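You operate a simulated robot arm through the tools that you are given. There is no shell and no other tool. Be economical: measure what you need, move in short steps, check, and stop when the job is done.

The job below is to be done with a simulated robot arm. You get a single attempt, and the scene is never put back.

## Task
Put the cable sample on the folding table away on the top of the sample rack. Then stack the small bobbin marked "L205" from the folding table on top of the small bobbin labelled "L207". Then take the film roll on the folding table and put it away on the top of the steel bench. Then fetch the ink bottle labelled "R230" from the folding table and stand it on the grey old filter plate. Then take the small teal film roll on the top of the rewind table and put it away on the top of the steel bench. Then fetch the white cup and set it on the top of the air pump. Then open the tubes drawer. Do these in the order given. Set down upright: ink bottle, white cup.

Only the result counts: the job must be done as asked and must still hold three seconds after the hand-in. Knocking over, shifting, dropping, spilling or breaking anything else fails it.

## Robot
A 7-joint arm with a three-finger gripper on a trunk, on a base that drives. Base frame: it is fixed to the floor where the robot stands at the start and does not move with it; the origin is under the middle of the robot, x ahead of it, y to its left, z up; the surface under the hand at the start is at about z = 0.74. Units: m, rad, N and s.
With the tool pointing down near the work surface it reaches from about 0.1 to 0.88 m from the robot's upright axis, wherever it stands. Its first joint turns from -2.897 to 2.897 rad. Places, roughly: cable sample [0.75, 0, 0.75]; film roll (7x7x6 cm) [1.1, -0.3, 0.8]; ink bottle [0.75, -0.25, 0.75]; old filter plate [1, -0.25, 0.75]; small bobbin [1, 0, 0.75]; small teal film roll (6x6x6 cm) [-1.3, -0.4, 0.8]; top of the air pump [-1.6, 1.4, 0.9]; top of the sample rack (16x26 cm) [-1.34, -5.78, 0.8]; top of the steel bench [3.4, -4.9, 0.7]; tubes drawer [-1.4, -5.3, 0.4]; white cup (7x7x7 cm) [-1.5, -0.4, 0.8]. Payload 2.94 kg.
The TCP is the grasp point between the finger pads, 0.03 m short of the fingertips. In the tool frame z runs along the fingers and y along their closing line. Largest opening 0.132 m; the body of the gripper starts 0.107 m behind the TCP.
Orientation is told as [roll, pitch, yaw] about the base's x, y, z axes, in that order, counted from this pose: with the fingers straight down and closing along the base's y, the tool's x points along the base's -x, its y along +y and its z along -z.

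## Interface
- The arm moves only by the tool servo_tool. Its arguments are lists of equal length, an entry for each row: "dp": the shift along the base's x, y, z in units of 50 mm (1.0 is 50 mm), a list of three; "turn": the turn, a rotation vector about the base's x, y, z in units of 6 degrees (1.0 is 6 degrees), a list of three; "grip": the opening, from 0 (shut) to 1 (fully open). In form: {"dp": [[x, y, z], ...], "turn": [[rx, ry, rz], ...], "grip": [grip, ...]}. A call has 1 to 20 rows; each row shifts and turns the commanded pose from where the row before left it. A call with a number of a shift or a turn outside -1 to 1 is refused whole. A row lasts 0.2 s, in which the tool goes at most 0.05 m and 0.15 rad; a call with a longer step from one row to the next is refused whole, and so is a gripper value outside its range. Where a pose cannot be reached the arm comes as near as it can. A force on the tool above 40 N (or 10 N above the force at the start of the call, whichever is more), or a blocked arm, ends the call early, and 0.2 s more pass. Each finger halts on what it meets, pressing with about 24 N; the grip force reading is that of the motor and also rises with nothing between the fingers. The clock runs only during rows and for 0.2 s after the last one: add rows that do not move to give the fingers time. The reply holds the time, the measured pose of the TCP, the force on the tool along the base axes, the opening and the grip force, in the units named above and with some noise, with the torque about the TCP (base axes, N m) and any sound that the robot's microphone picked up, and new pictures: "pictures" is both (left out), scene, wrist or none.
- Cameras (640 x 400 px; columns grow to the right, rows downward): "scene" is now at [-0.0134, 0.1172, 1.7418]; the picture's right is [-0.97, -0.22, 0.00], its down [-0.20, 0.85, -0.49] and it looks along [0.11, -0.48, -0.87] (base axes); focal length 214 px, centre (320, 200). "wrist" rides on the gripper at [0.072, 0.003, -0.144] in the tool frame; the picture's right is [-0.04, 1.00, 0.00], its down [-0.88, -0.04, -0.48] and it looks along [-0.47, -0.02, 0.88] (tool axes); focal length 256 px, centre (320, 200). There is no depth. A picture from a camera that has moved, and an enlarged one, comes with that camera's place and axes in the base frame and with its lens. The place of the scene camera against the robot may be out by one fixed shift of up to 0.025 m in any direction.
- lift_body(by): slides the trunk up (or, below 0, down) by that many m; the arm and the scene camera ride with it, the base frame stays. It gives what a move gives, with no picture.
- roll_base(legs): drives the robot by 1 to 6 legs, each [ahead, left, turn to the left] in m, m and rad, along the robot's own axes; the way and the turn of a leg run together, so that a leg with both is an arc; at most 1.5 m and 3.142 rad a leg. The arm and the cameras ride along, it lands a little off, and it stops where it bumps. It gives what a move gives, and a new picture of the scene camera.
- turn_head(pan, tilt): turns the head with the scene camera to pan (to the left, within 2.496 rad either way) and tilt (down, from -0.506 to 1.204), counted from straight ahead of the robot. It gives what a move gives, and a new picture of the scene camera.
- inspect(camera, box): a new picture of the part [left, top, right, bottom] of that camera's present view, enlarged. The clock stands still meanwhile.
- close_job(): hands the job in; it is judged then, once.

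Go step by step. Nothing tells you exact positions but the pictures and the camera data: compare them with the known pose of the tool, close in by small moves and look again before you grip or let go. The budget is 196 turns and 260 pictures, counting those below and the enlarged ones. Unless the task says otherwise, let go and move clear before handing in, and close with one line.

The tools are called after ">>>" as a command line: name --argument value ..., lists and objects as JSON in quotes. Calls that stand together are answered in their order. servo_tool: Moves the arm, as the interface text tells. Its arguments: {"type":"object","properties":{"dp":{"type":"array","items":{"type":"array","items":{"type":"number"}}},"turn":{"type":"array","items":{"type":"array","items":{"type":"number"}}},"grip":{"type":"array","items":{"type":"number"}},"pictures":{"type":"string","enum":["both","scene","wrist","none"]}},"required":["dp","turn","grip"]} The other tools are called the same way: lift_body (by) slides the trunk up or down; roll_base (legs) drives the base; turn_head (pan, tilt) turns the head that bears the scene camera; inspect (camera, box) takes an enlarged picture of a part of a camera's view; close_job () hands the job in.

At the start:

```text
time_s: 0.0
eef_pos: [0.5435, -0.2238, 1.0317]
orientation: [0.0, 0.0, 0.001]
wrist_force: [-0.9, 0.1, 0.1]
moment: [0.02, 0.0, 0.0]
opening: 0.132
gripper_force: 0.0
trunk travel left (down, up): [-0.25, 0.29]
robot x, y, heading: [-0.0007, 0.0007, 0.002]
head pan, tilt: [-1.346, 1.061]
```

scene: 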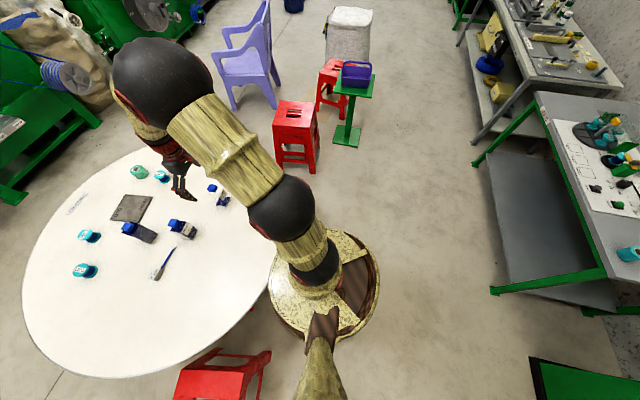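
wrist: 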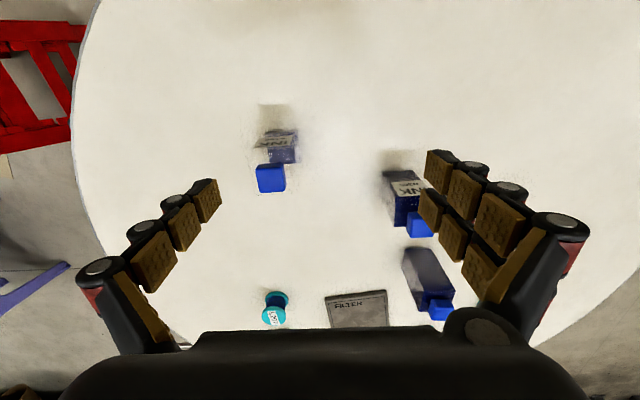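

The table holds bottles, bobbins, a plate and a cable sample. I'll turn the head to look straight at the table first.

>>> turn_head --pan -0.1 --tilt 0.8

```text
time_s: 1.4
eef_pos: [0.5437, -0.2232, 1.0321]
orientation: [-0.001, -0.001, -0.002]
wrist_force: [0.3, 0.7, 0.4]
moment: [-0.04, 0.01, 0.01]
opening: 0.1319
gripper_force: 0.0
trunk travel left (down, up): [-0.25, 0.29]
robot x, y, heading: [0.0012, -0.0014, 0.001]
head pan, tilt: [-0.099, 0.799]
camera scene: at [0.0522, 0.1732, 1.7611], right [-0.1, -0.99, 0.0], down [-0.71, 0.07, -0.7], along [0.69, -0.07, -0.72], focal length 214 px, centre (320, 200)
```

scene: 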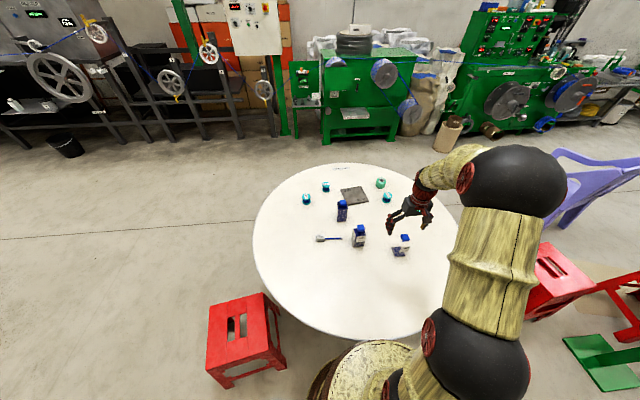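

>>> inspect --camera "scene" --box '[290, 160, 450, 260]'

>>> inspect --camera "wrist" --box '[200, 90, 480, 330]'

```text
4.00 times, centred on (370, 210) of scene
camera zoom: at [0.0522, 0.1732, 1.7611], right [-0.1, -0.99, 0.0], down [-0.71, 0.07, -0.7], along [0.69, -0.07, -0.72], focal length 858 px, centre (120, 160)
```

zoom: 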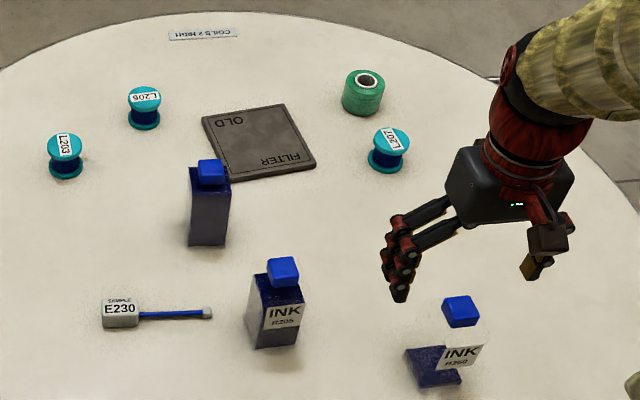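

```text
1.67 times, centred on (340, 210) of wrist
camera zoom: at [0.4705, -0.2191, 1.177], right [0.04, 1.0, 0.0], down [0.88, -0.04, 0.48], along [0.47, -0.02, -0.88], focal length 427 px, centre (287, 183)
```

zoom: 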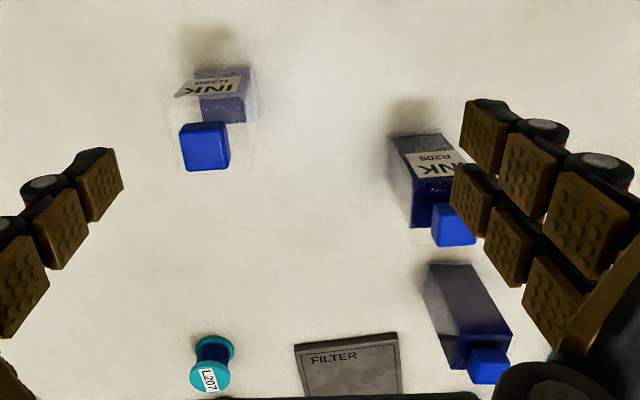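

I see bobbins L203/L205?/L207, three ink bottles and the cable sample E230 near (0.72, 0.1). I'll move the wrist camera over the sample and look closer.

>>> servo_tool --dp '[[0, 1, 0], [0, 1, 0], [0, 1, 0], [0, 1, 0], [0, 1, 0], [0, 1, 0], [0, 0, 0]]' --turn '[[0, 0, 0], [0, 0, 0], [0, 0, 0], [0, 0, 0], [0, 0, 0], [0, 0, 0], [0, 0, 0]]' --grip '[1, 1, 1, 1, 1, 1, 1]'

```text
time_s: 3.0
eef_pos: [0.545, 0.0775, 1.0316]
orientation: [-0.001, 0.0, 0.0]
wrist_force: [-0.8, -0.1, -0.3]
moment: [0.01, -0.01, -0.03]
opening: 0.1322
gripper_force: 0.1
trunk travel left (down, up): [-0.25, 0.29]
robot x, y, heading: [0.003, -0.0003, -0.002]
head pan, tilt: [-0.099, 0.799]
camera scene: at [0.0521, 0.1738, 1.761], right [-0.1, -1.0, 0.0], down [-0.71, 0.07, -0.7], along [0.69, -0.07, -0.72], focal length 214 px, centre (320, 200)
camera wrist: at [0.4711, 0.0815, 1.1764], right [0.04, 1.0, 0.0], down [0.88, -0.04, 0.48], along [0.48, -0.02, -0.88], focal length 256 px, centre (320, 200)
```

scene: 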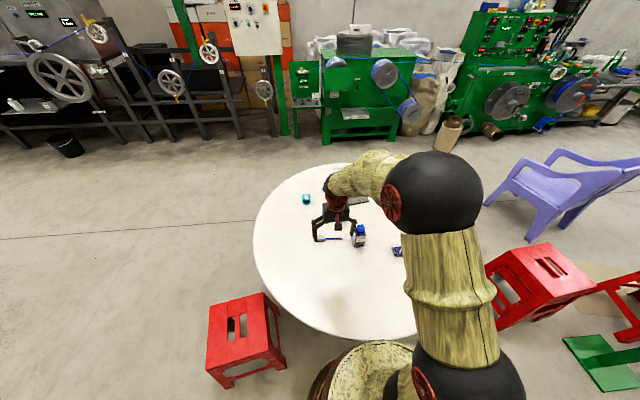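
wrist: 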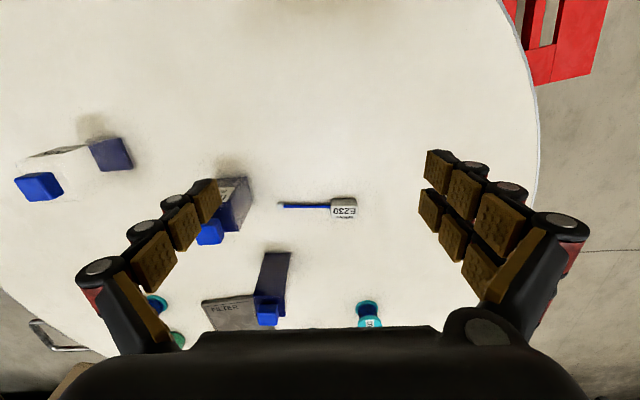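

The sample's block is around (0.72, 0.115) with the cable running to -y. I'll yaw -90° above it so the fingers close along x.

>>> servo_tool --dp '[[0.233, 0.05, -0.13], [0.233, 0.05, -0.13], [0.233, 0.05, -0.13], [0.233, 0.05, -0.13], [0.233, 0.05, -0.13], [0.233, 0.05, -0.13], [0.233, 0.05, -0.13], [0.233, 0.05, -0.13], [0.233, 0.05, -0.13], [0.233, 0.05, -0.13], [0.233, 0.05, -0.13], [0.233, 0.05, -0.13], [0.233, 0.05, -0.13], [0.233, 0.05, -0.13], [0.233, 0.05, -0.13], [0, 0, 0]]' --turn '[[0, 0, -1], [0, 0, -1], [0, 0, -1], [0, 0, -1], [0, 0, -1], [0, 0, -1], [0, 0, -1], [0, 0, -1], [0, 0, -1], [0, 0, -1], [0, 0, -1], [0, 0, -1], [0, 0, -1], [0, 0, -1], [0, 0, -1], [0, 0, 0]]' --grip '[1, 1, 1, 1, 0.8, 0.8, 0.8, 0.8, 0.8, 0.8, 0.6, 0.6, 0.6, 0.6, 0.6, 0.6]' --pictures "wrist"

```text
time_s: 6.4
eef_pos: [0.7197, 0.115, 0.9327]
orientation: [0.001, 0.0, -1.572]
wrist_force: [-0.3, -0.1, 0.4]
moment: [-0.01, 0.02, 0.0]
opening: 0.0794
gripper_force: 0.0
trunk travel left (down, up): [-0.25, 0.29]
robot x, y, heading: [-0.0027, 0.0024, 0.001]
head pan, tilt: [-0.099, 0.799]
camera wrist: at [0.7221, 0.188, 1.0789], right [1.0, -0.04, 0.0], down [-0.04, -0.88, 0.48], along [-0.02, -0.48, -0.88], focal length 256 px, centre (320, 200)
```

wrist: 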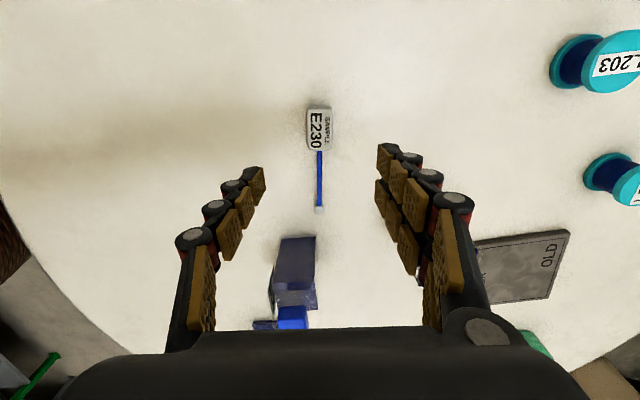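

Aligned over the block; descending and gripping.

>>> servo_tool --dp '[[0, -0.06, -0.8], [0, 0, -0.8], [0, 0, -0.7], [0, 0, -0.5], [0, 0, -0.34], [0, 0, 0]]' --turn '[[0, 0, 0], [0, 0, 0], [0, 0, 0], [0, 0, 0], [0, 0, 0], [0, 0, 0]]' --grip '[0.6, 0.6, 0.6, 0.6, 0.6, 0.6]' --pictures "wrist"

```text
time_s: 7.8
eef_pos: [0.718, 0.1121, 0.7766]
orientation: [0.0, -0.001, -1.571]
wrist_force: [-0.8, -0.3, -0.8]
moment: [0.04, 0.05, 0.03]
opening: 0.0793
gripper_force: 0.1
trunk travel left (down, up): [-0.25, 0.29]
robot x, y, heading: [0.0046, -0.0033, 0.002]
head pan, tilt: [-0.099, 0.799]
camera wrist: at [0.7208, 0.1853, 0.9219], right [1.0, -0.04, 0.0], down [-0.04, -0.88, 0.48], along [-0.02, -0.48, -0.88], focal length 256 px, centre (320, 200)
```

wrist: 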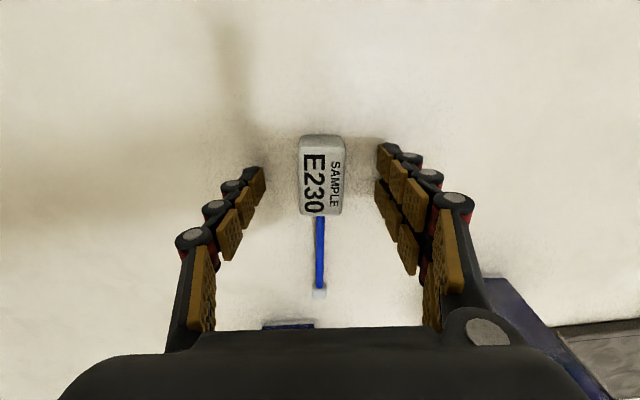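

Fingers straddle the block. Closing, then lifting.

>>> servo_tool --dp '[[0, 0, 0], [0, 0, 0], [0, 0, 0], [0, 0, 0], [0, 0, 0], [0, 0, 0], [0, 0, 0.4], [0, 0, 0.6], [0, 0, 1], [0, 0, 1], [0, 0, 1], [0, 0, 1], [0, 0, 0]]' --turn '[[0, 0, 0], [0, 0, 0], [0, 0, 0], [0, 0, 0], [0, 0, 0], [0, 0, 0], [0, 0, 0], [0, 0, 0], [0, 0, 0], [0, 0, 0], [0, 0, 0], [0, 0, 0], [0, 0, 0]]' --grip '[0, 0, 0, 0, 0, 0, 0, 0, 0, 0, 0, 0, 0]'

```text
time_s: 10.6
eef_pos: [0.7179, 0.1097, 1.028]
orientation: [-0.001, 0.0, -1.571]
wrist_force: [-0.4, -0.6, -1.0]
moment: [0.01, 0.02, 0.01]
opening: 0.0294
gripper_force: 23.8
trunk travel left (down, up): [-0.25, 0.29]
robot x, y, heading: [0.0013, -0.0011, -0.0]
head pan, tilt: [-0.099, 0.799]
camera scene: at [0.0525, 0.1735, 1.761], right [-0.1, -1.0, 0.0], down [-0.71, 0.07, -0.7], along [0.69, -0.07, -0.72], focal length 214 px, centre (320, 200)
camera wrist: at [0.7214, 0.1829, 1.1728], right [1.0, -0.04, 0.0], down [-0.04, -0.88, 0.48], along [-0.02, -0.48, -0.88], focal length 256 px, centre (320, 200)
```

scene: 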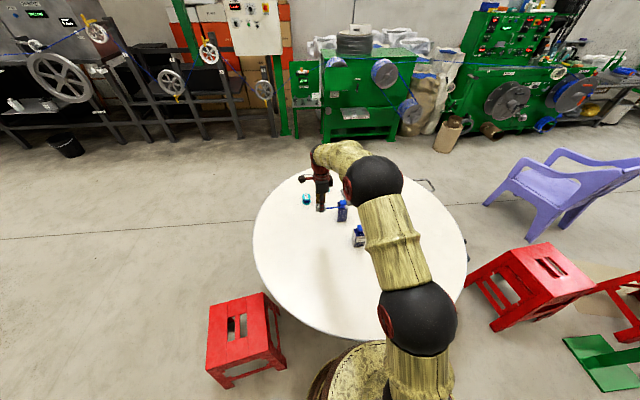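
wrist: 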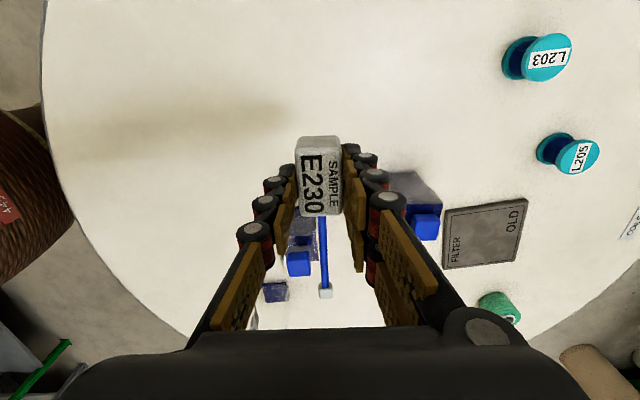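

The sample is held. Retracting the arm for driving and surveying the way to the sample rack (to the right/behind).

>>> servo_tool --dp '[[-0.5, 0, 1], [-1, -0.3, 1], [-1, -0.3, 0.5], [-1, -0.3, 0], [-1, -0.3, 0], [-1, -0.3, 0], [-0.5, 0, 0], [0, 0, 0]]' --turn '[[0, 0, 0], [0, 0, 0], [0, 0, 0], [0, 0, 0], [0, 0, 0], [0, 0, 0], [0, 0, 0], [0, 0, 0]]' --grip '[0, 0, 0, 0, 0, 0, 0, 0]' --pictures "none"

>>> turn_head --pan -1.6 --tilt 0.35

>>> turn_head --pan -2.45 --tilt 0.4

```text
refused: row 1 steps farther than a row can; nothing moved
```

```text
time_s: 12.2
eef_pos: [0.7196, 0.1092, 1.0283]
orientation: [0.0, -0.001, -1.57]
wrist_force: [0.7, -0.8, -1.5]
moment: [0.02, -0.02, 0.0]
opening: 0.0293
gripper_force: 24.0
trunk travel left (down, up): [-0.25, 0.29]
robot x, y, heading: [-0.0003, 0.0013, -0.001]
head pan, tilt: [-1.6, 0.351]
camera scene: at [-0.0305, 0.0884, 1.8007], right [-1.0, 0.03, 0.0], down [0.01, 0.34, -0.94], along [-0.03, -0.94, -0.34], focal length 214 px, centre (320, 200)
```

scene: 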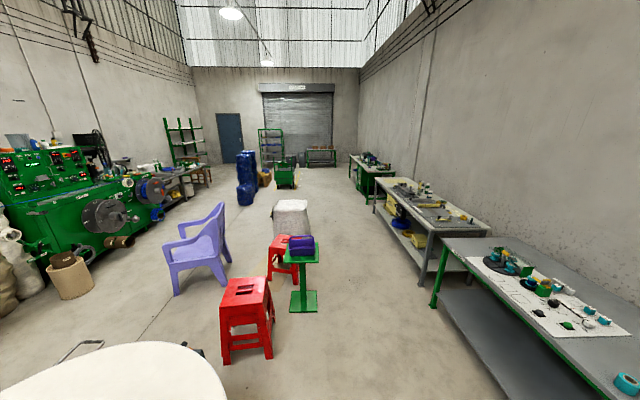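

```text
time_s: 13.4
eef_pos: [0.719, 0.11, 1.0285]
orientation: [-0.001, 0.001, -1.572]
wrist_force: [0.4, 0.0, -1.2]
moment: [0.02, 0.01, -0.01]
opening: 0.0293
gripper_force: 23.8
trunk travel left (down, up): [-0.25, 0.29]
robot x, y, heading: [-0.0011, 0.0043, 0.001]
head pan, tilt: [-2.45, 0.4]
camera scene: at [-0.0991, 0.1224, 1.7962], right [-0.64, 0.77, 0.0], down [0.3, 0.25, -0.92], along [-0.71, -0.59, -0.39], focal length 214 px, centre (320, 200)
```

scene: 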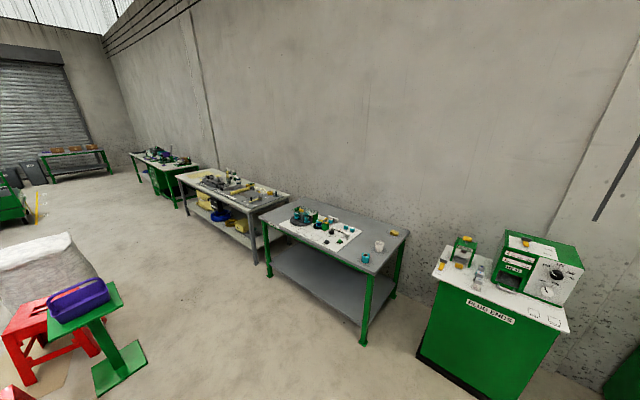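

The aisle at x≈-0.6 looks open between the small green stand (0.1,-1.7) and the benches (x<-1.1). Retracting the arm, then driving.

>>> servo_tool --dp '[[-0.3, 0, 0.8], [-0.6, 0, 0.7], [-0.9, -0.2, 0.3], [-0.9, -0.3, 0], [-0.9, -0.3, 0], [-0.9, -0.3, 0], [-0.9, -0.3, 0], [-0.5, 0, 0], [0, 0, 0]]' --turn '[[0, 0, 0], [0, 0, 0], [0, 0, 0], [0, 0, 0], [0, 0, 0], [0, 0, 0], [0, 0, 0], [0, 0, 0], [0, 0, 0]]' --grip '[0, 0, 0, 0, 0, 0, 0, 0, 0]' --pictures "none"

>>> roll_base --legs '[[-0.55, 0, 0], [0, 0, -1.571]]'

>>> turn_head --pan 0 --tilt 0.5

```text
time_s: 15.4
eef_pos: [0.4217, 0.0416, 1.1181]
orientation: [0.0, 0.001, -1.571]
wrist_force: [1.0, 0.1, -1.8]
moment: [0.01, -0.01, -0.02]
opening: 0.0293
gripper_force: 24.3
trunk travel left (down, up): [-0.25, 0.29]
robot x, y, heading: [-0.0018, 0.0001, 0.003]
head pan, tilt: [-2.45, 0.4]
```

```text
time_s: 22.5
eef_pos: [-0.5228, -0.422, 1.1188]
orientation: [0.001, 0.0, 3.129]
wrist_force: [-0.6, -1.0, -1.3]
moment: [0.0, 0.0, -0.01]
opening: 0.0292
gripper_force: 23.7
trunk travel left (down, up): [-0.25, 0.29]
robot x, y, heading: [-0.5616, 0.0002, -1.583]
head pan, tilt: [-2.45, 0.4]
camera scene: at [-0.4251, 0.0913, 1.7962], right [0.78, 0.63, 0.0], down [0.24, -0.3, -0.92], along [-0.58, 0.72, -0.39], focal length 214 px, centre (320, 200)
```

scene: 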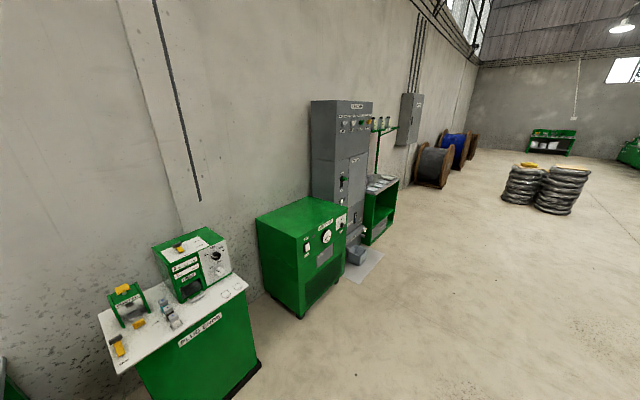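

```text
time_s: 24.7
eef_pos: [-0.5216, -0.4221, 1.1185]
orientation: [0.001, 0.0, 3.129]
wrist_force: [-0.4, 0.2, -1.2]
moment: [0.0, 0.0, 0.0]
opening: 0.0294
gripper_force: 23.5
trunk travel left (down, up): [-0.25, 0.29]
robot x, y, heading: [-0.5607, -0.0005, -1.584]
head pan, tilt: [0.0, 0.499]
camera scene: at [-0.368, -0.0717, 1.787], right [-1.0, 0.01, 0.0], down [0.01, 0.48, -0.88], along [-0.01, -0.88, -0.48], focal length 214 px, centre (320, 200)
```

scene: 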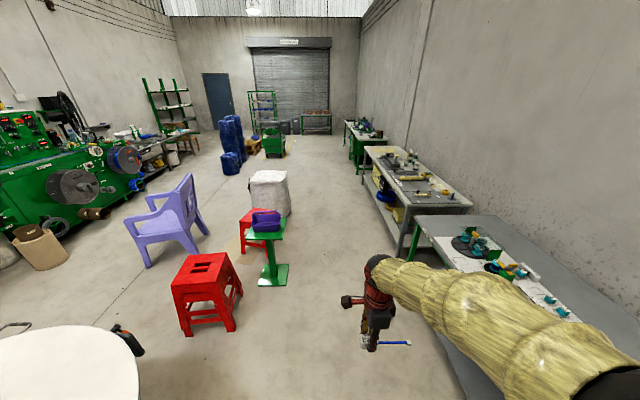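

Air pump is the green cabinet with the gauge. The lane ahead is clear; driving down the aisle.

>>> roll_base --legs '[[1.5, 0, 0.013], [1.5, 0, 0], [1.5, 0, 0]]'

>>> turn_head --pan -0.7 --tilt 0.6

```text
time_s: 46.1
eef_pos: [-0.4388, -4.91, 1.1177]
orientation: [0.0, 0.0, -3.094]
wrist_force: [-0.4, -0.7, -0.5]
moment: [0.0, -0.03, 0.0]
opening: 0.0294
gripper_force: 24.2
trunk travel left (down, up): [-0.25, 0.29]
robot x, y, heading: [-0.5023, -4.4886, -1.521]
head pan, tilt: [0.0, 0.499]
camera scene: at [-0.3077, -4.5513, 1.787], right [-1.0, -0.05, 0.0], down [-0.02, 0.48, -0.88], along [0.04, -0.88, -0.48], focal length 214 px, centre (320, 200)
```

scene: 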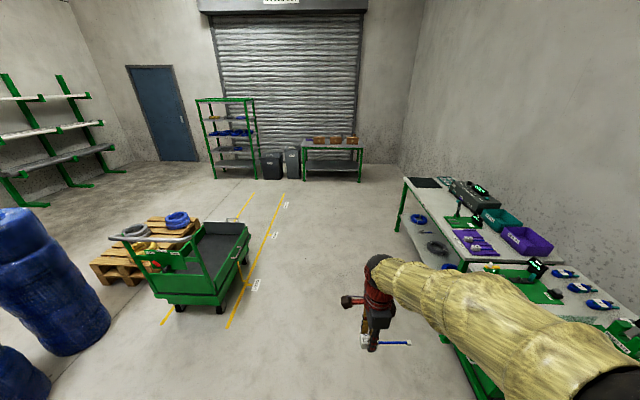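

```text
time_s: 47.2
eef_pos: [-0.4387, -4.9107, 1.1177]
orientation: [-0.001, -0.001, -3.092]
wrist_force: [-0.8, -0.1, -0.4]
moment: [0.01, 0.01, 0.03]
opening: 0.0293
gripper_force: 23.8
trunk travel left (down, up): [-0.25, 0.29]
robot x, y, heading: [-0.5027, -4.4958, -1.522]
head pan, tilt: [-0.7, 0.6]
camera scene: at [-0.3656, -4.5306, 1.7779], right [-0.8, 0.61, 0.0], down [0.34, 0.45, -0.83], along [-0.5, -0.66, -0.56], focal length 214 px, centre (320, 200)
```

scene: 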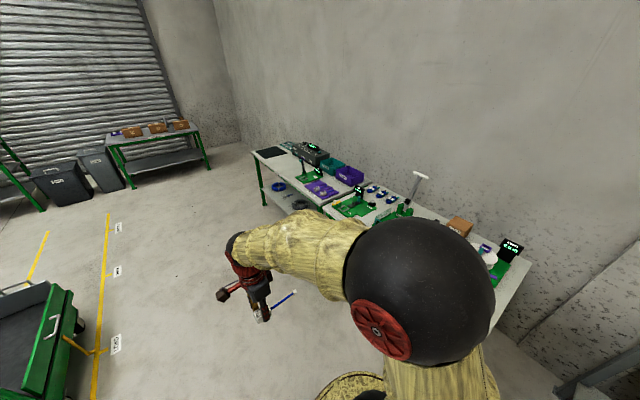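

Continuing to level with the rack and turning to face the bench.

>>> roll_base --legs '[[1.0, 0, 0], [0, 0, -1.62]]'

>>> turn_head --pan 0.15 --tilt 0.8

```text
time_s: 56.2
eef_pos: [-0.8911, -5.4963, 1.1177]
orientation: [0.0, 0.0, 1.548]
wrist_force: [0.6, 0.5, -1.5]
moment: [-0.04, 0.03, 0.02]
opening: 0.0293
gripper_force: 24.3
trunk travel left (down, up): [-0.25, 0.29]
robot x, y, heading: [-0.4667, -5.4619, 3.121]
head pan, tilt: [-0.7, 0.6]
camera scene: at [-0.5076, -5.6042, 1.7779], right [0.66, 0.75, 0.0], down [0.42, -0.37, -0.83], along [-0.62, 0.55, -0.57], focal length 214 px, centre (320, 200)
```

scene: 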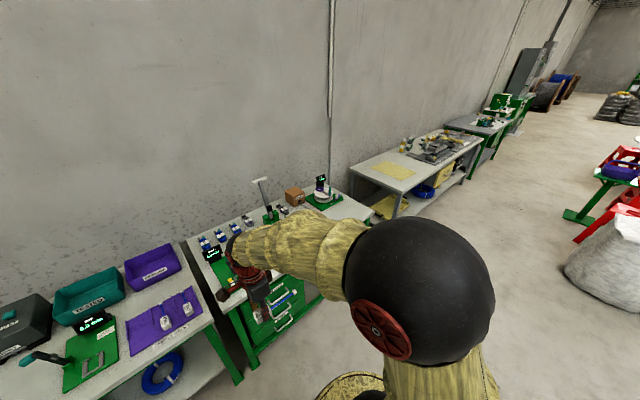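

```text
time_s: 57.4
eef_pos: [-0.891, -5.4957, 1.1181]
orientation: [0.002, 0.001, 1.549]
wrist_force: [0.2, -0.3, -1.0]
moment: [-0.02, 0.02, 0.02]
opening: 0.0295
gripper_force: 24.0
trunk travel left (down, up): [-0.25, 0.29]
robot x, y, heading: [-0.4655, -5.4646, 3.117]
head pan, tilt: [0.15, 0.799]
camera scene: at [-0.5214, -5.6728, 1.7611], right [-0.13, 0.99, 0.0], down [0.71, 0.09, -0.7], along [-0.69, -0.09, -0.72], focal length 214 px, centre (320, 200)
```

scene: 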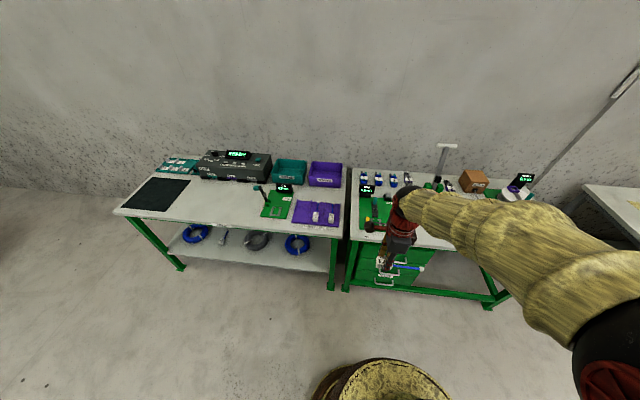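

>>> inspect --camera "scene" --box '[250, 140, 450, 265]'

>>> inspect --camera "scene" --box '[340, 200, 440, 300]'

```text
3.20 times, centred on (350, 202) of scene
camera zoom: at [-0.5214, -5.6728, 1.7611], right [-0.13, 0.99, 0.0], down [0.71, 0.09, -0.7], along [-0.69, -0.09, -0.72], focal length 686 px, centre (224, 192)
```

zoom: 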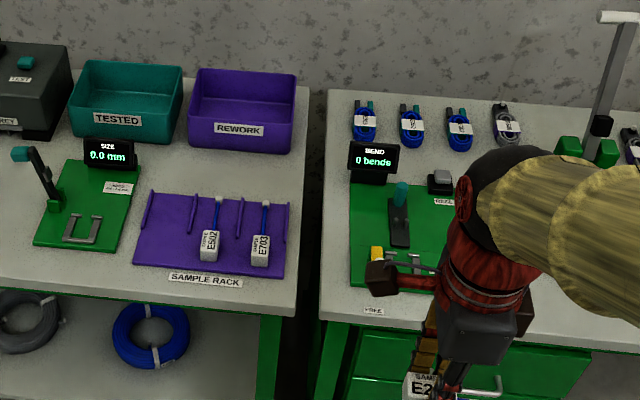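

```text
4.00 times, centred on (390, 250) of scene
camera zoom: at [-0.5214, -5.6728, 1.7611], right [-0.13, 0.99, 0.0], down [0.71, 0.09, -0.7], along [-0.69, -0.09, -0.72], focal length 858 px, centre (40, 0)
```

zoom: 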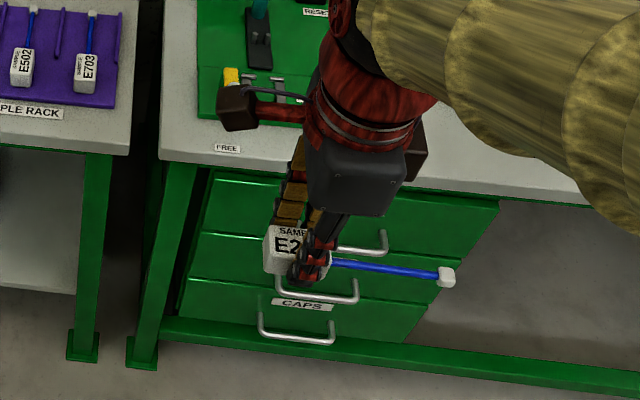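

The sample rack is the purple tray; its left lane (y≈-5.88) is empty, other samples lie with cable toward the wall. I'll shift the base closer and turn the hand +90° so the cable points to the wall.

>>> roll_base --legs '[[0.1, 0.38, 0.02]]'

>>> servo_tool --dp '[[0, 0, 0], [0, 0, 0], [0, 0, 0], [0, 0, 0], [0, 0, 0], [0, 0, 0], [0, 0, 0], [0, 0, 0], [0, 0, 0], [0, 0, 0], [0, 0, 0], [0, 0, 0], [0, 0, 0], [0, 0, 0], [0, 0, 0], [0, 0, 0]]' --turn '[[0, 0, 1], [0, 0, 1], [0, 0, 1], [0, 0, 1], [0, 0, 1], [0, 0, 1], [0, 0, 1], [0, 0, 1], [0, 0, 1], [0, 0, 1], [0, 0, 1], [0, 0, 1], [0, 0, 1], [0, 0, 1], [0, 0, 1], [0, 0, 0]]' --grip '[0, 0, 0, 0, 0, 0, 0, 0, 0, 0, 0, 0, 0, 0, 0, 0]'

```text
time_s: 59.9
eef_pos: [-0.9946, -5.898, 1.1181]
orientation: [0.001, 0.0, 1.573]
wrist_force: [0.3, -1.0, -0.5]
moment: [0.0, -0.03, -0.02]
opening: 0.0292
gripper_force: 24.7
trunk travel left (down, up): [-0.25, 0.29]
robot x, y, heading: [-0.5732, -5.8547, -3.136]
head pan, tilt: [0.15, 0.799]
camera scene: at [-0.6208, -6.0662, 1.761], right [-0.15, 0.99, 0.0], down [0.71, 0.11, -0.7], along [-0.69, -0.11, -0.72], focal length 214 px, centre (320, 200)
```

scene: 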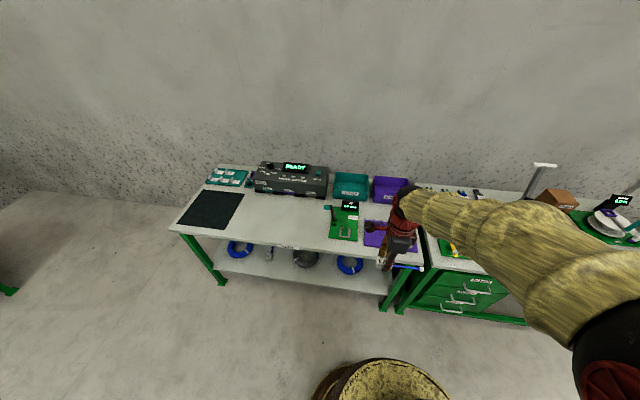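

```text
time_s: 63.3
eef_pos: [-0.994, -5.8983, 1.1183]
orientation: [-0.001, -0.002, -3.138]
wrist_force: [-0.3, 0.1, -0.4]
moment: [0.02, -0.01, 0.0]
opening: 0.0293
gripper_force: 24.3
trunk travel left (down, up): [-0.25, 0.29]
robot x, y, heading: [-0.5735, -5.8548, -3.135]
head pan, tilt: [0.15, 0.799]
camera scene: at [-0.6206, -6.0658, 1.761], right [-0.15, 0.99, 0.0], down [0.71, 0.11, -0.7], along [-0.69, -0.11, -0.72], focal length 214 px, centre (320, 200)
camera wrist: at [-0.9231, -5.8999, 1.2631], right [-0.04, -1.0, 0.0], down [-0.88, 0.04, 0.48], along [-0.48, 0.02, -0.88], focal length 256 px, centre (320, 200)
```

scene: 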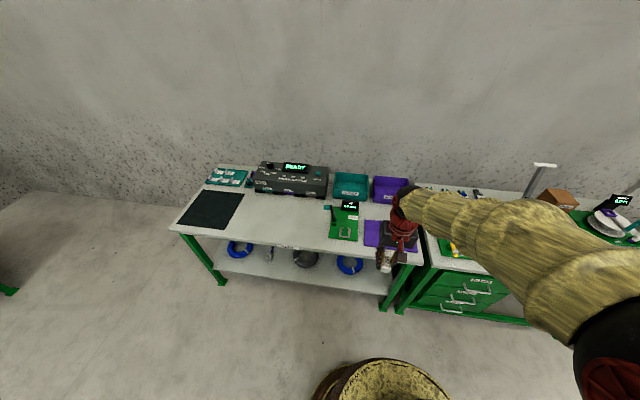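
wrist: 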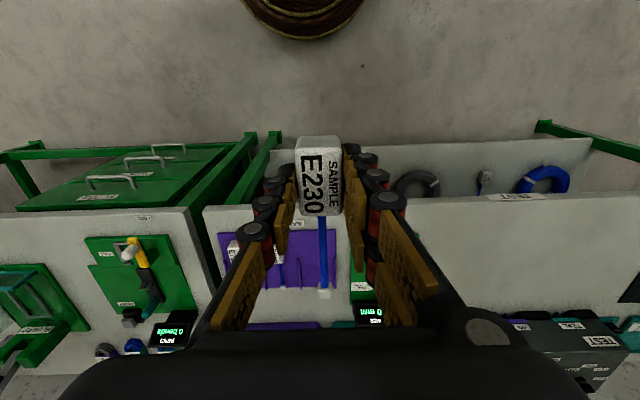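

Tray spans about x -1.265..-1.425, y -5.66..-5.944; empty lane centre y≈-5.887. Moving above it.

>>> servo_tool --dp '[[-0.9, 0.03, 0], [-0.9, 0.03, 0], [-0.9, 0.03, 0], [-0.9, 0.03, 0], [-0.9, 0.03, 0], [-0.9, 0.03, 0], [-0.7, 0.03, -0.6], [0, 0, -0.9], [0, 0, -0.9], [0, 0, -0.6], [0, 0, 0]]' --turn '[[0, 0, 0], [0, 0, 0], [0, 0, 0], [0, 0, 0], [0, 0, 0], [0, 0, 0], [0, 0, 0], [0, 0, 0], [0, 0, 0], [0, 0, 0], [0, 0, 0]]' --grip '[0, 0, 0, 0, 0, 0, 0, 0, 0, 0, 0]'

>>> inspect --camera "scene" --box '[320, 170, 440, 270]'

```text
time_s: 65.7
eef_pos: [-1.3009, -5.8856, 0.9676]
orientation: [0.001, 0.001, -3.14]
wrist_force: [-0.2, -0.4, -1.9]
moment: [0.01, 0.04, -0.01]
opening: 0.0292
gripper_force: 23.8
trunk travel left (down, up): [-0.25, 0.29]
robot x, y, heading: [-0.5763, -5.8557, -3.14]
head pan, tilt: [0.15, 0.799]
camera scene: at [-0.6209, -6.0658, 1.7611], right [-0.15, 0.99, 0.0], down [0.71, 0.11, -0.7], along [-0.69, -0.11, -0.72], focal length 214 px, centre (320, 200)
camera wrist: at [-1.2294, -5.8893, 1.1121], right [-0.04, -1.0, 0.0], down [-0.88, 0.04, 0.48], along [-0.48, 0.02, -0.88], focal length 256 px, centre (320, 200)
```

scene: 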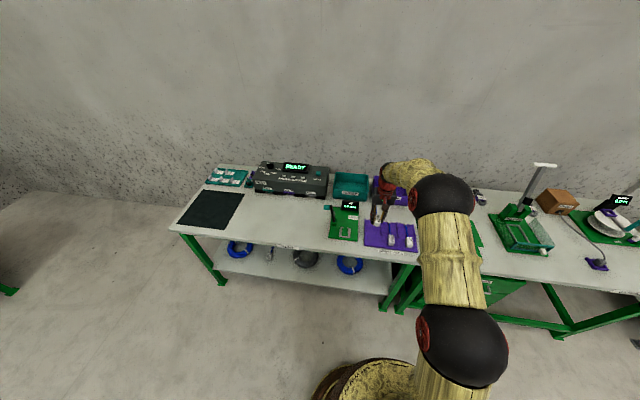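
wrist: 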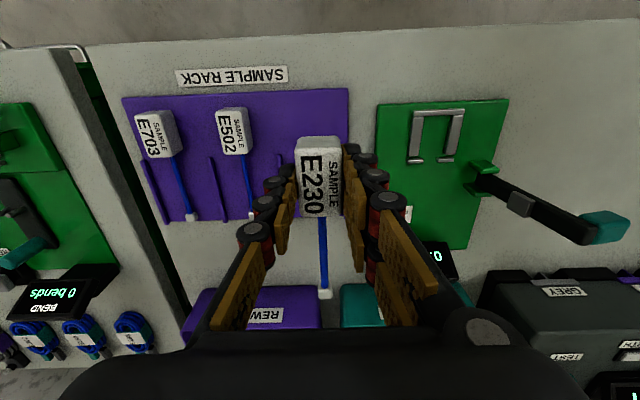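

```text
4.00 times, centred on (380, 220) of scene
camera zoom: at [-0.6209, -6.0658, 1.7611], right [-0.15, 0.99, 0.0], down [0.71, 0.11, -0.7], along [-0.69, -0.11, -0.72], focal length 858 px, centre (80, 120)
```

zoom: 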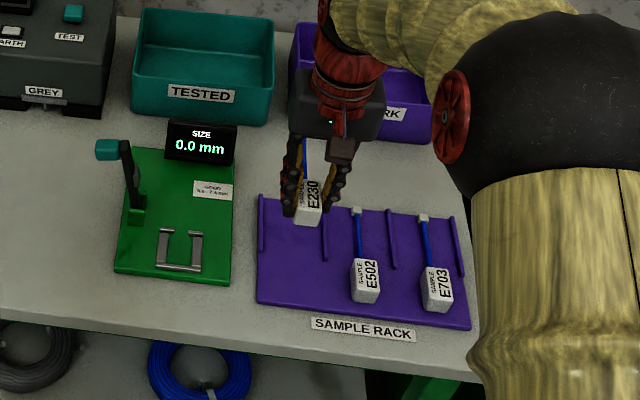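

Well aligned with the lane. Lowering carefully to touch.

>>> servo_tool --dp '[[0, 0.1, -0.8], [0, 0, -0.8], [0, 0, -0.5], [0, 0, 0]]' --turn '[[0, 0, 0], [0, 0, 0], [0, 0, 0], [0, 0, 0]]' --grip '[0, 0, 0, 0]' --pictures "wrist"

>>> inspect --camera "scene" --box '[340, 190, 420, 255]'

```text
time_s: 66.7
eef_pos: [-1.3006, -5.8818, 0.8626]
orientation: [-0.001, 0.0, -3.141]
wrist_force: [1.0, 0.1, -1.2]
moment: [0.0, -0.05, -0.01]
opening: 0.0292
gripper_force: 24.4
trunk travel left (down, up): [-0.25, 0.29]
robot x, y, heading: [-0.5729, -5.8584, -3.142]
head pan, tilt: [0.15, 0.799]
camera wrist: at [-1.2287, -5.8842, 1.0068], right [-0.04, -1.0, 0.0], down [-0.88, 0.04, 0.48], along [-0.48, 0.02, -0.88], focal length 256 px, centre (320, 200)
```

wrist: 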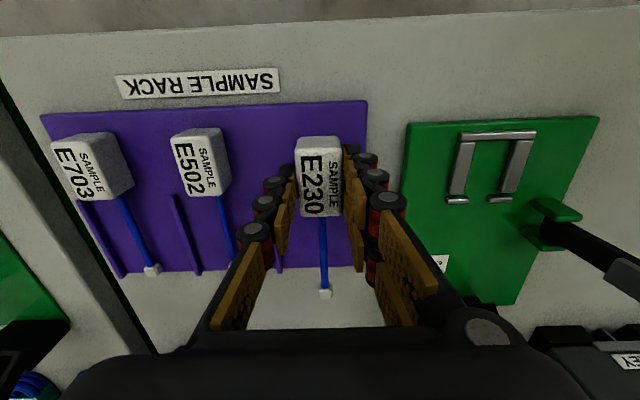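

```text
6.15 times, centred on (380, 222) of scene
camera zoom: at [-0.6212, -6.0658, 1.7611], right [-0.15, 0.99, 0.0], down [0.71, 0.11, -0.7], along [-0.69, -0.11, -0.72], focal length 1320 px, centre (-49, 62)
```

zoom: 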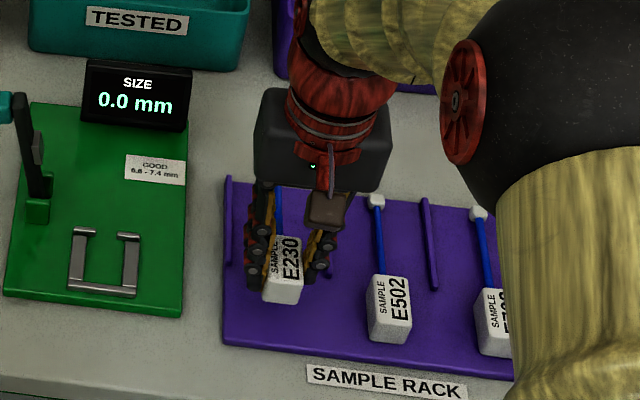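

>>> servo_tool --dp '[[0.08, 0, -0.2], [0, 0, -0.2], [0, 0, -0.08], [0, 0, 0]]' --turn '[[0, 0, 0], [0, 0, 0], [0, 0, 0], [0, 0, 0]]' --grip '[0, 0, 0, 0]' --pictures "wrist"

>>> inspect --camera "scene" --box '[340, 190, 420, 255]'

```text
time_s: 67.7
eef_pos: [-1.2951, -5.8822, 0.8385]
orientation: [0.001, -0.001, -3.141]
wrist_force: [0.4, -0.1, -0.9]
moment: [-0.01, -0.01, -0.01]
opening: 0.0292
gripper_force: 23.7
trunk travel left (down, up): [-0.25, 0.29]
robot x, y, heading: [-0.5735, -5.8521, -3.14]
head pan, tilt: [0.15, 0.799]
camera wrist: at [-1.2235, -5.8848, 0.9835], right [-0.04, -1.0, 0.0], down [-0.88, 0.04, 0.48], along [-0.47, 0.02, -0.88], focal length 256 px, centre (320, 200)
```

wrist: 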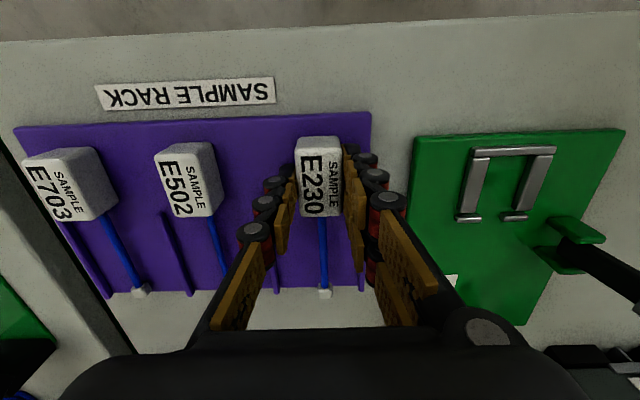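

```text
6.15 times, centred on (380, 222) of scene
camera zoom: at [-0.6211, -6.0658, 1.761], right [-0.15, 0.99, 0.0], down [0.71, 0.11, -0.7], along [-0.69, -0.11, -0.72], focal length 1320 px, centre (-49, 62)
```

zoom: 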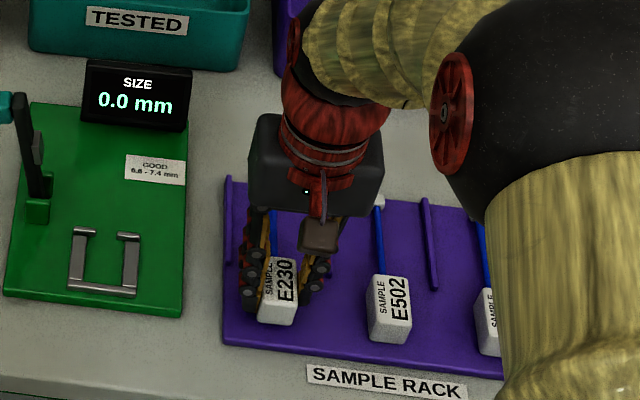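

>>> servo_tool --dp '[[0, 0, -0.08], [0, 0, -0.08], [0, 0, -0.08], [0, 0, -0.08], [0, 0, 0]]' --turn '[[0, 0, 0], [0, 0, 0], [0, 0, 0], [0, 0, 0], [0, 0, 0]]' --grip '[0, 0, 0, 0, 0]' --pictures "wrist"

```text
time_s: 68.9
eef_pos: [-1.2963, -5.8817, 0.8266]
orientation: [-0.001, -0.005, -3.14]
wrist_force: [1.9, -1.5, 23.7]
moment: [-0.07, -0.04, -0.01]
opening: 0.0295
gripper_force: 23.5
trunk travel left (down, up): [-0.25, 0.29]
robot x, y, heading: [-0.5716, -5.8552, -3.139]
head pan, tilt: [0.15, 0.799]
camera wrist: at [-1.2236, -5.885, 0.9703], right [-0.04, -1.0, 0.0], down [-0.88, 0.04, 0.48], along [-0.48, 0.02, -0.88], focal length 256 px, centre (320, 200)
```

wrist: 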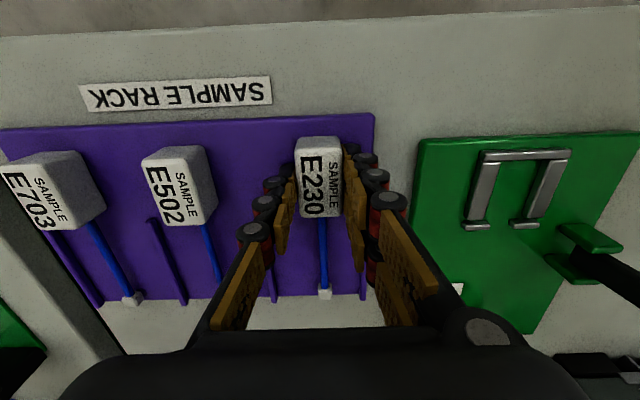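

Contact felt (24 N): seated. Relaxing slightly, opening a little and rising.

>>> servo_tool --dp '[[0, 0, 0.08], [0, 0, 0], [0, 0, 0], [0, 0, 0.2], [0, 0, 0.4], [0, 0, 0.8], [0, 0, 1], [0, 0, 1], [0, 0, 0]]' --turn '[[0, 0, 0], [0, 0, 0], [0, 0, 0], [0, 0, 0], [0, 0, 0], [0, 0, 0], [0, 0, 0], [0, 0, 0], [0, 0, 0]]' --grip '[0.22, 0.36, 0.38, 0.38, 0.38, 0.38, 0.38, 0.38, 0.38]'

>>> inspect --camera "scene" --box '[340, 190, 420, 255]'

```text
time_s: 70.9
eef_pos: [-1.295, -5.8809, 0.9971]
orientation: [-0.001, 0.0, -3.139]
wrist_force: [0.5, -0.9, -0.2]
moment: [0.01, 0.05, -0.02]
opening: 0.0502
gripper_force: 0.1
trunk travel left (down, up): [-0.25, 0.29]
robot x, y, heading: [-0.5708, -5.8534, -3.134]
head pan, tilt: [0.15, 0.799]
camera scene: at [-0.6208, -6.0658, 1.761], right [-0.15, 0.99, 0.0], down [0.71, 0.11, -0.7], along [-0.69, -0.11, -0.72], focal length 214 px, centre (320, 200)
camera wrist: at [-1.2233, -5.8846, 1.1416], right [-0.04, -1.0, 0.0], down [-0.88, 0.04, 0.48], along [-0.47, 0.02, -0.88], focal length 256 px, centre (320, 200)
```

scene: 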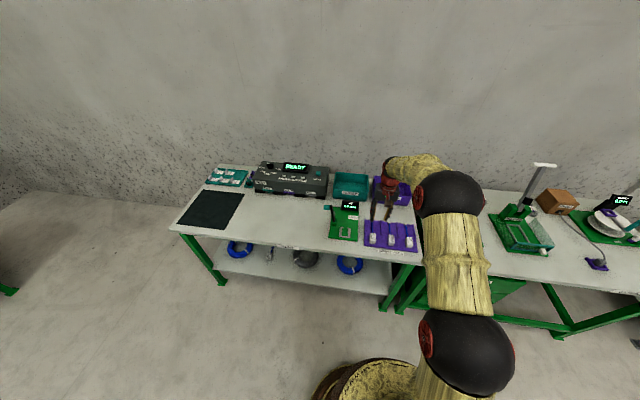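
wrist: 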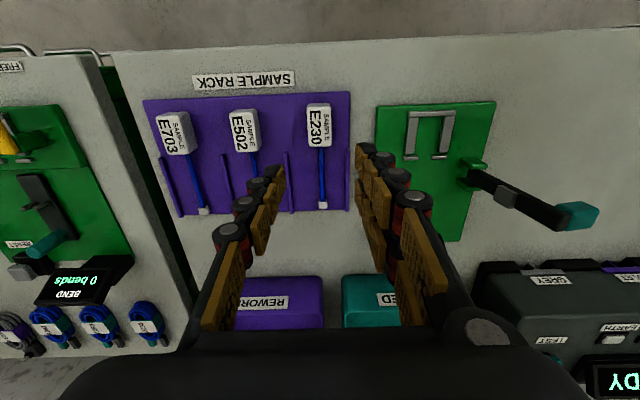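

```text
6.15 times, centred on (380, 222) of scene
camera zoom: at [-0.6208, -6.0658, 1.761], right [-0.15, 0.99, 0.0], down [0.71, 0.11, -0.7], along [-0.69, -0.11, -0.72], focal length 1320 px, centre (-49, 62)
```

zoom: 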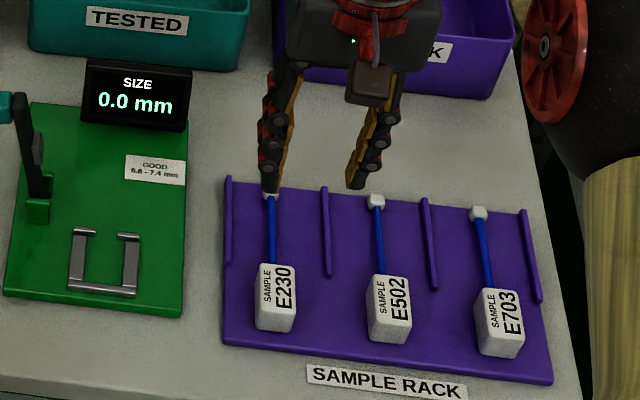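

E230 sits neatly in the rack. Retracting and driving back to the folding table.

>>> servo_tool --dp '[[0.5, 0, 0.7], [0.8, 0, 0.5], [0.9, 0, 0.3], [0.9, 0, 0.3], [0.9, 0, 0.3], [0.9, 0, 0.3], [0.9, 0, 0], [0.5, 0, 0], [0, 0, 0]]' --turn '[[0, 0, 0], [0, 0, 0], [0, 0, 0], [0, 0, 0], [0, 0, 0], [0, 0, 0], [0, 0, 0], [0, 0, 0], [0, 0, 0]]' --grip '[0.6, 0.8, 0.8, 0.8, 0.8, 0.8, 0.8, 0.8, 0.8]' --pictures "none"

>>> roll_base --legs '[[-0.05, 0, -1.571], [1.5, 0, 0], [1.5, 0, 0]]'

```text
time_s: 72.9
eef_pos: [-0.9834, -5.8826, 1.1144]
orientation: [-0.001, 0.0, -3.14]
wrist_force: [-0.1, 0.4, 0.4]
moment: [-0.01, 0.03, -0.01]
opening: 0.1057
gripper_force: 0.1
trunk travel left (down, up): [-0.25, 0.29]
robot x, y, heading: [-0.5739, -5.856, -3.138]
head pan, tilt: [0.15, 0.799]
```

```text
time_s: 91.0
eef_pos: [-0.5701, -2.5134, 1.1141]
orientation: [0.0, 0.0, 1.586]
wrist_force: [-0.6, -1.0, 0.2]
moment: [-0.02, 0.0, -0.01]
opening: 0.1057
gripper_force: 0.0
trunk travel left (down, up): [-0.25, 0.29]
robot x, y, heading: [-0.5361, -2.9206, 1.587]
head pan, tilt: [0.15, 0.799]
camera scene: at [-0.7381, -2.8851, 1.761], right [0.99, 0.17, 0.0], down [0.12, -0.71, -0.7], along [-0.12, 0.69, -0.72], focal length 214 px, centre (320, 200)
```

scene: 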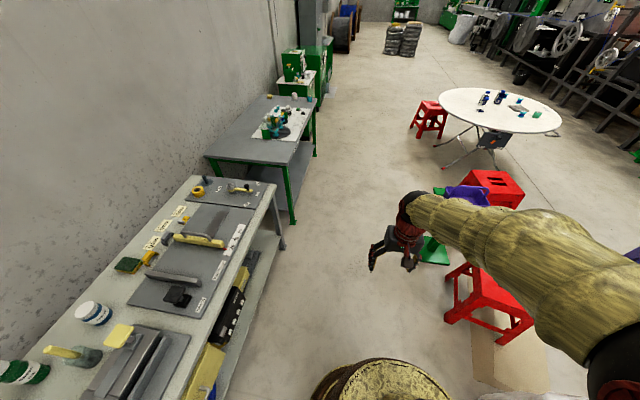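

The table's far items (L205, roll) are best reached from the table's far (+x) side, so I'll go round the table's north side.

>>> roll_base --legs '[[1.5, 0, -0.016], [1.5, 0, 0], [1.2, 0, 0], [0, 0, -1.571]]'

>>> turn_head --pan -0.3 --tilt 0.6

```text
time_s: 115.1
eef_pos: [-0.0236, 1.3015, 1.1144]
orientation: [0.0, 0.003, -0.046]
wrist_force: [-0.7, -0.2, -0.7]
moment: [-0.03, -0.01, 0.0]
opening: 0.1056
gripper_force: 0.2
trunk travel left (down, up): [-0.25, 0.29]
robot x, y, heading: [-0.4343, 1.2934, -0.046]
head pan, tilt: [0.15, 0.799]
camera scene: at [-0.3725, 1.4841, 1.7611], right [0.1, -0.99, 0.0], down [-0.71, -0.07, -0.7], along [0.69, 0.07, -0.72], focal length 214 px, centre (320, 200)
```

scene: 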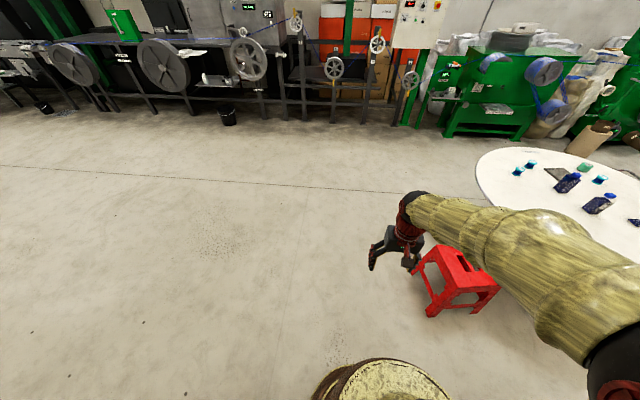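

```text
time_s: 116.0
eef_pos: [-0.0222, 1.3012, 1.1158]
orientation: [0.001, 0.001, -0.046]
wrist_force: [1.1, 0.1, -0.8]
moment: [-0.01, 0.0, -0.01]
opening: 0.1052
gripper_force: 0.1
trunk travel left (down, up): [-0.25, 0.29]
robot x, y, heading: [-0.4315, 1.2952, -0.049]
head pan, tilt: [-0.3, 0.6]
camera scene: at [-0.3696, 1.4458, 1.7779], right [-0.34, -0.94, 0.0], down [-0.53, 0.19, -0.82], along [0.78, -0.28, -0.57], focal length 214 px, centre (320, 200)
```

scene: 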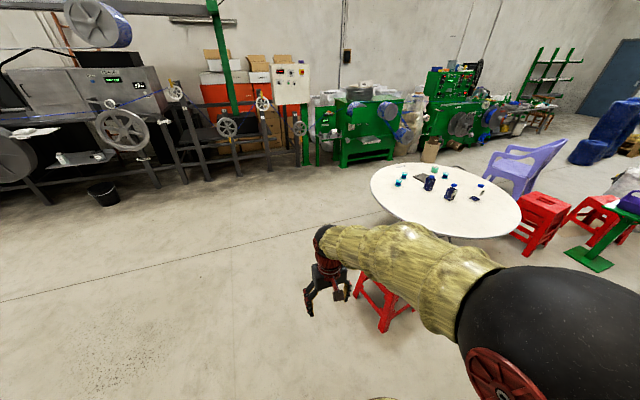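

Clear floor ahead. Driving round to the far side.

>>> roll_base --legs '[[1.1, 0, 0.047], [1.1, 0, 0], [0, 0, -1.571]]'

>>> turn_head --pan -0.2 --tilt 0.6

```text
time_s: 130.7
eef_pos: [1.7861, 0.888, 1.1137]
orientation: [0.0, 0.001, -1.564]
wrist_force: [0.1, -0.4, 0.0]
moment: [-0.01, 0.03, 0.03]
opening: 0.1056
gripper_force: 0.0
trunk travel left (down, up): [-0.25, 0.29]
robot x, y, heading: [1.7598, 1.2962, -1.564]
head pan, tilt: [-0.3, 0.6]
camera scene: at [1.9219, 1.2358, 1.7779], right [-0.96, 0.29, 0.0], down [0.16, 0.54, -0.82], along [-0.24, -0.79, -0.57], focal length 214 px, centre (320, 200)
```

scene: 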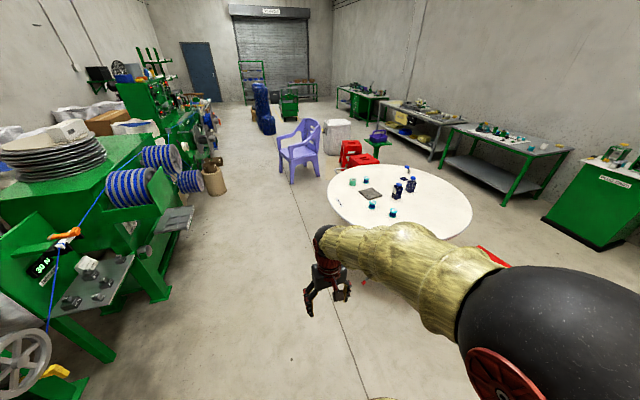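

```text
time_s: 131.4
eef_pos: [1.785, 0.8877, 1.113]
orientation: [-0.001, 0.0, -1.563]
wrist_force: [-0.2, -0.4, 0.0]
moment: [0.01, 0.0, 0.03]
opening: 0.1058
gripper_force: 0.1
trunk travel left (down, up): [-0.25, 0.29]
robot x, y, heading: [1.7578, 1.2979, -1.562]
head pan, tilt: [-0.201, 0.6]
camera scene: at [1.9304, 1.2337, 1.7779], right [-0.98, 0.19, 0.0], down [0.11, 0.55, -0.82], along [-0.16, -0.81, -0.57], focal length 214 px, centre (320, 200)
```

scene: 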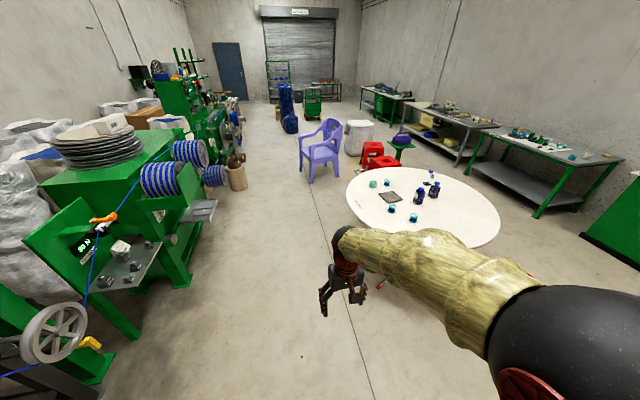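

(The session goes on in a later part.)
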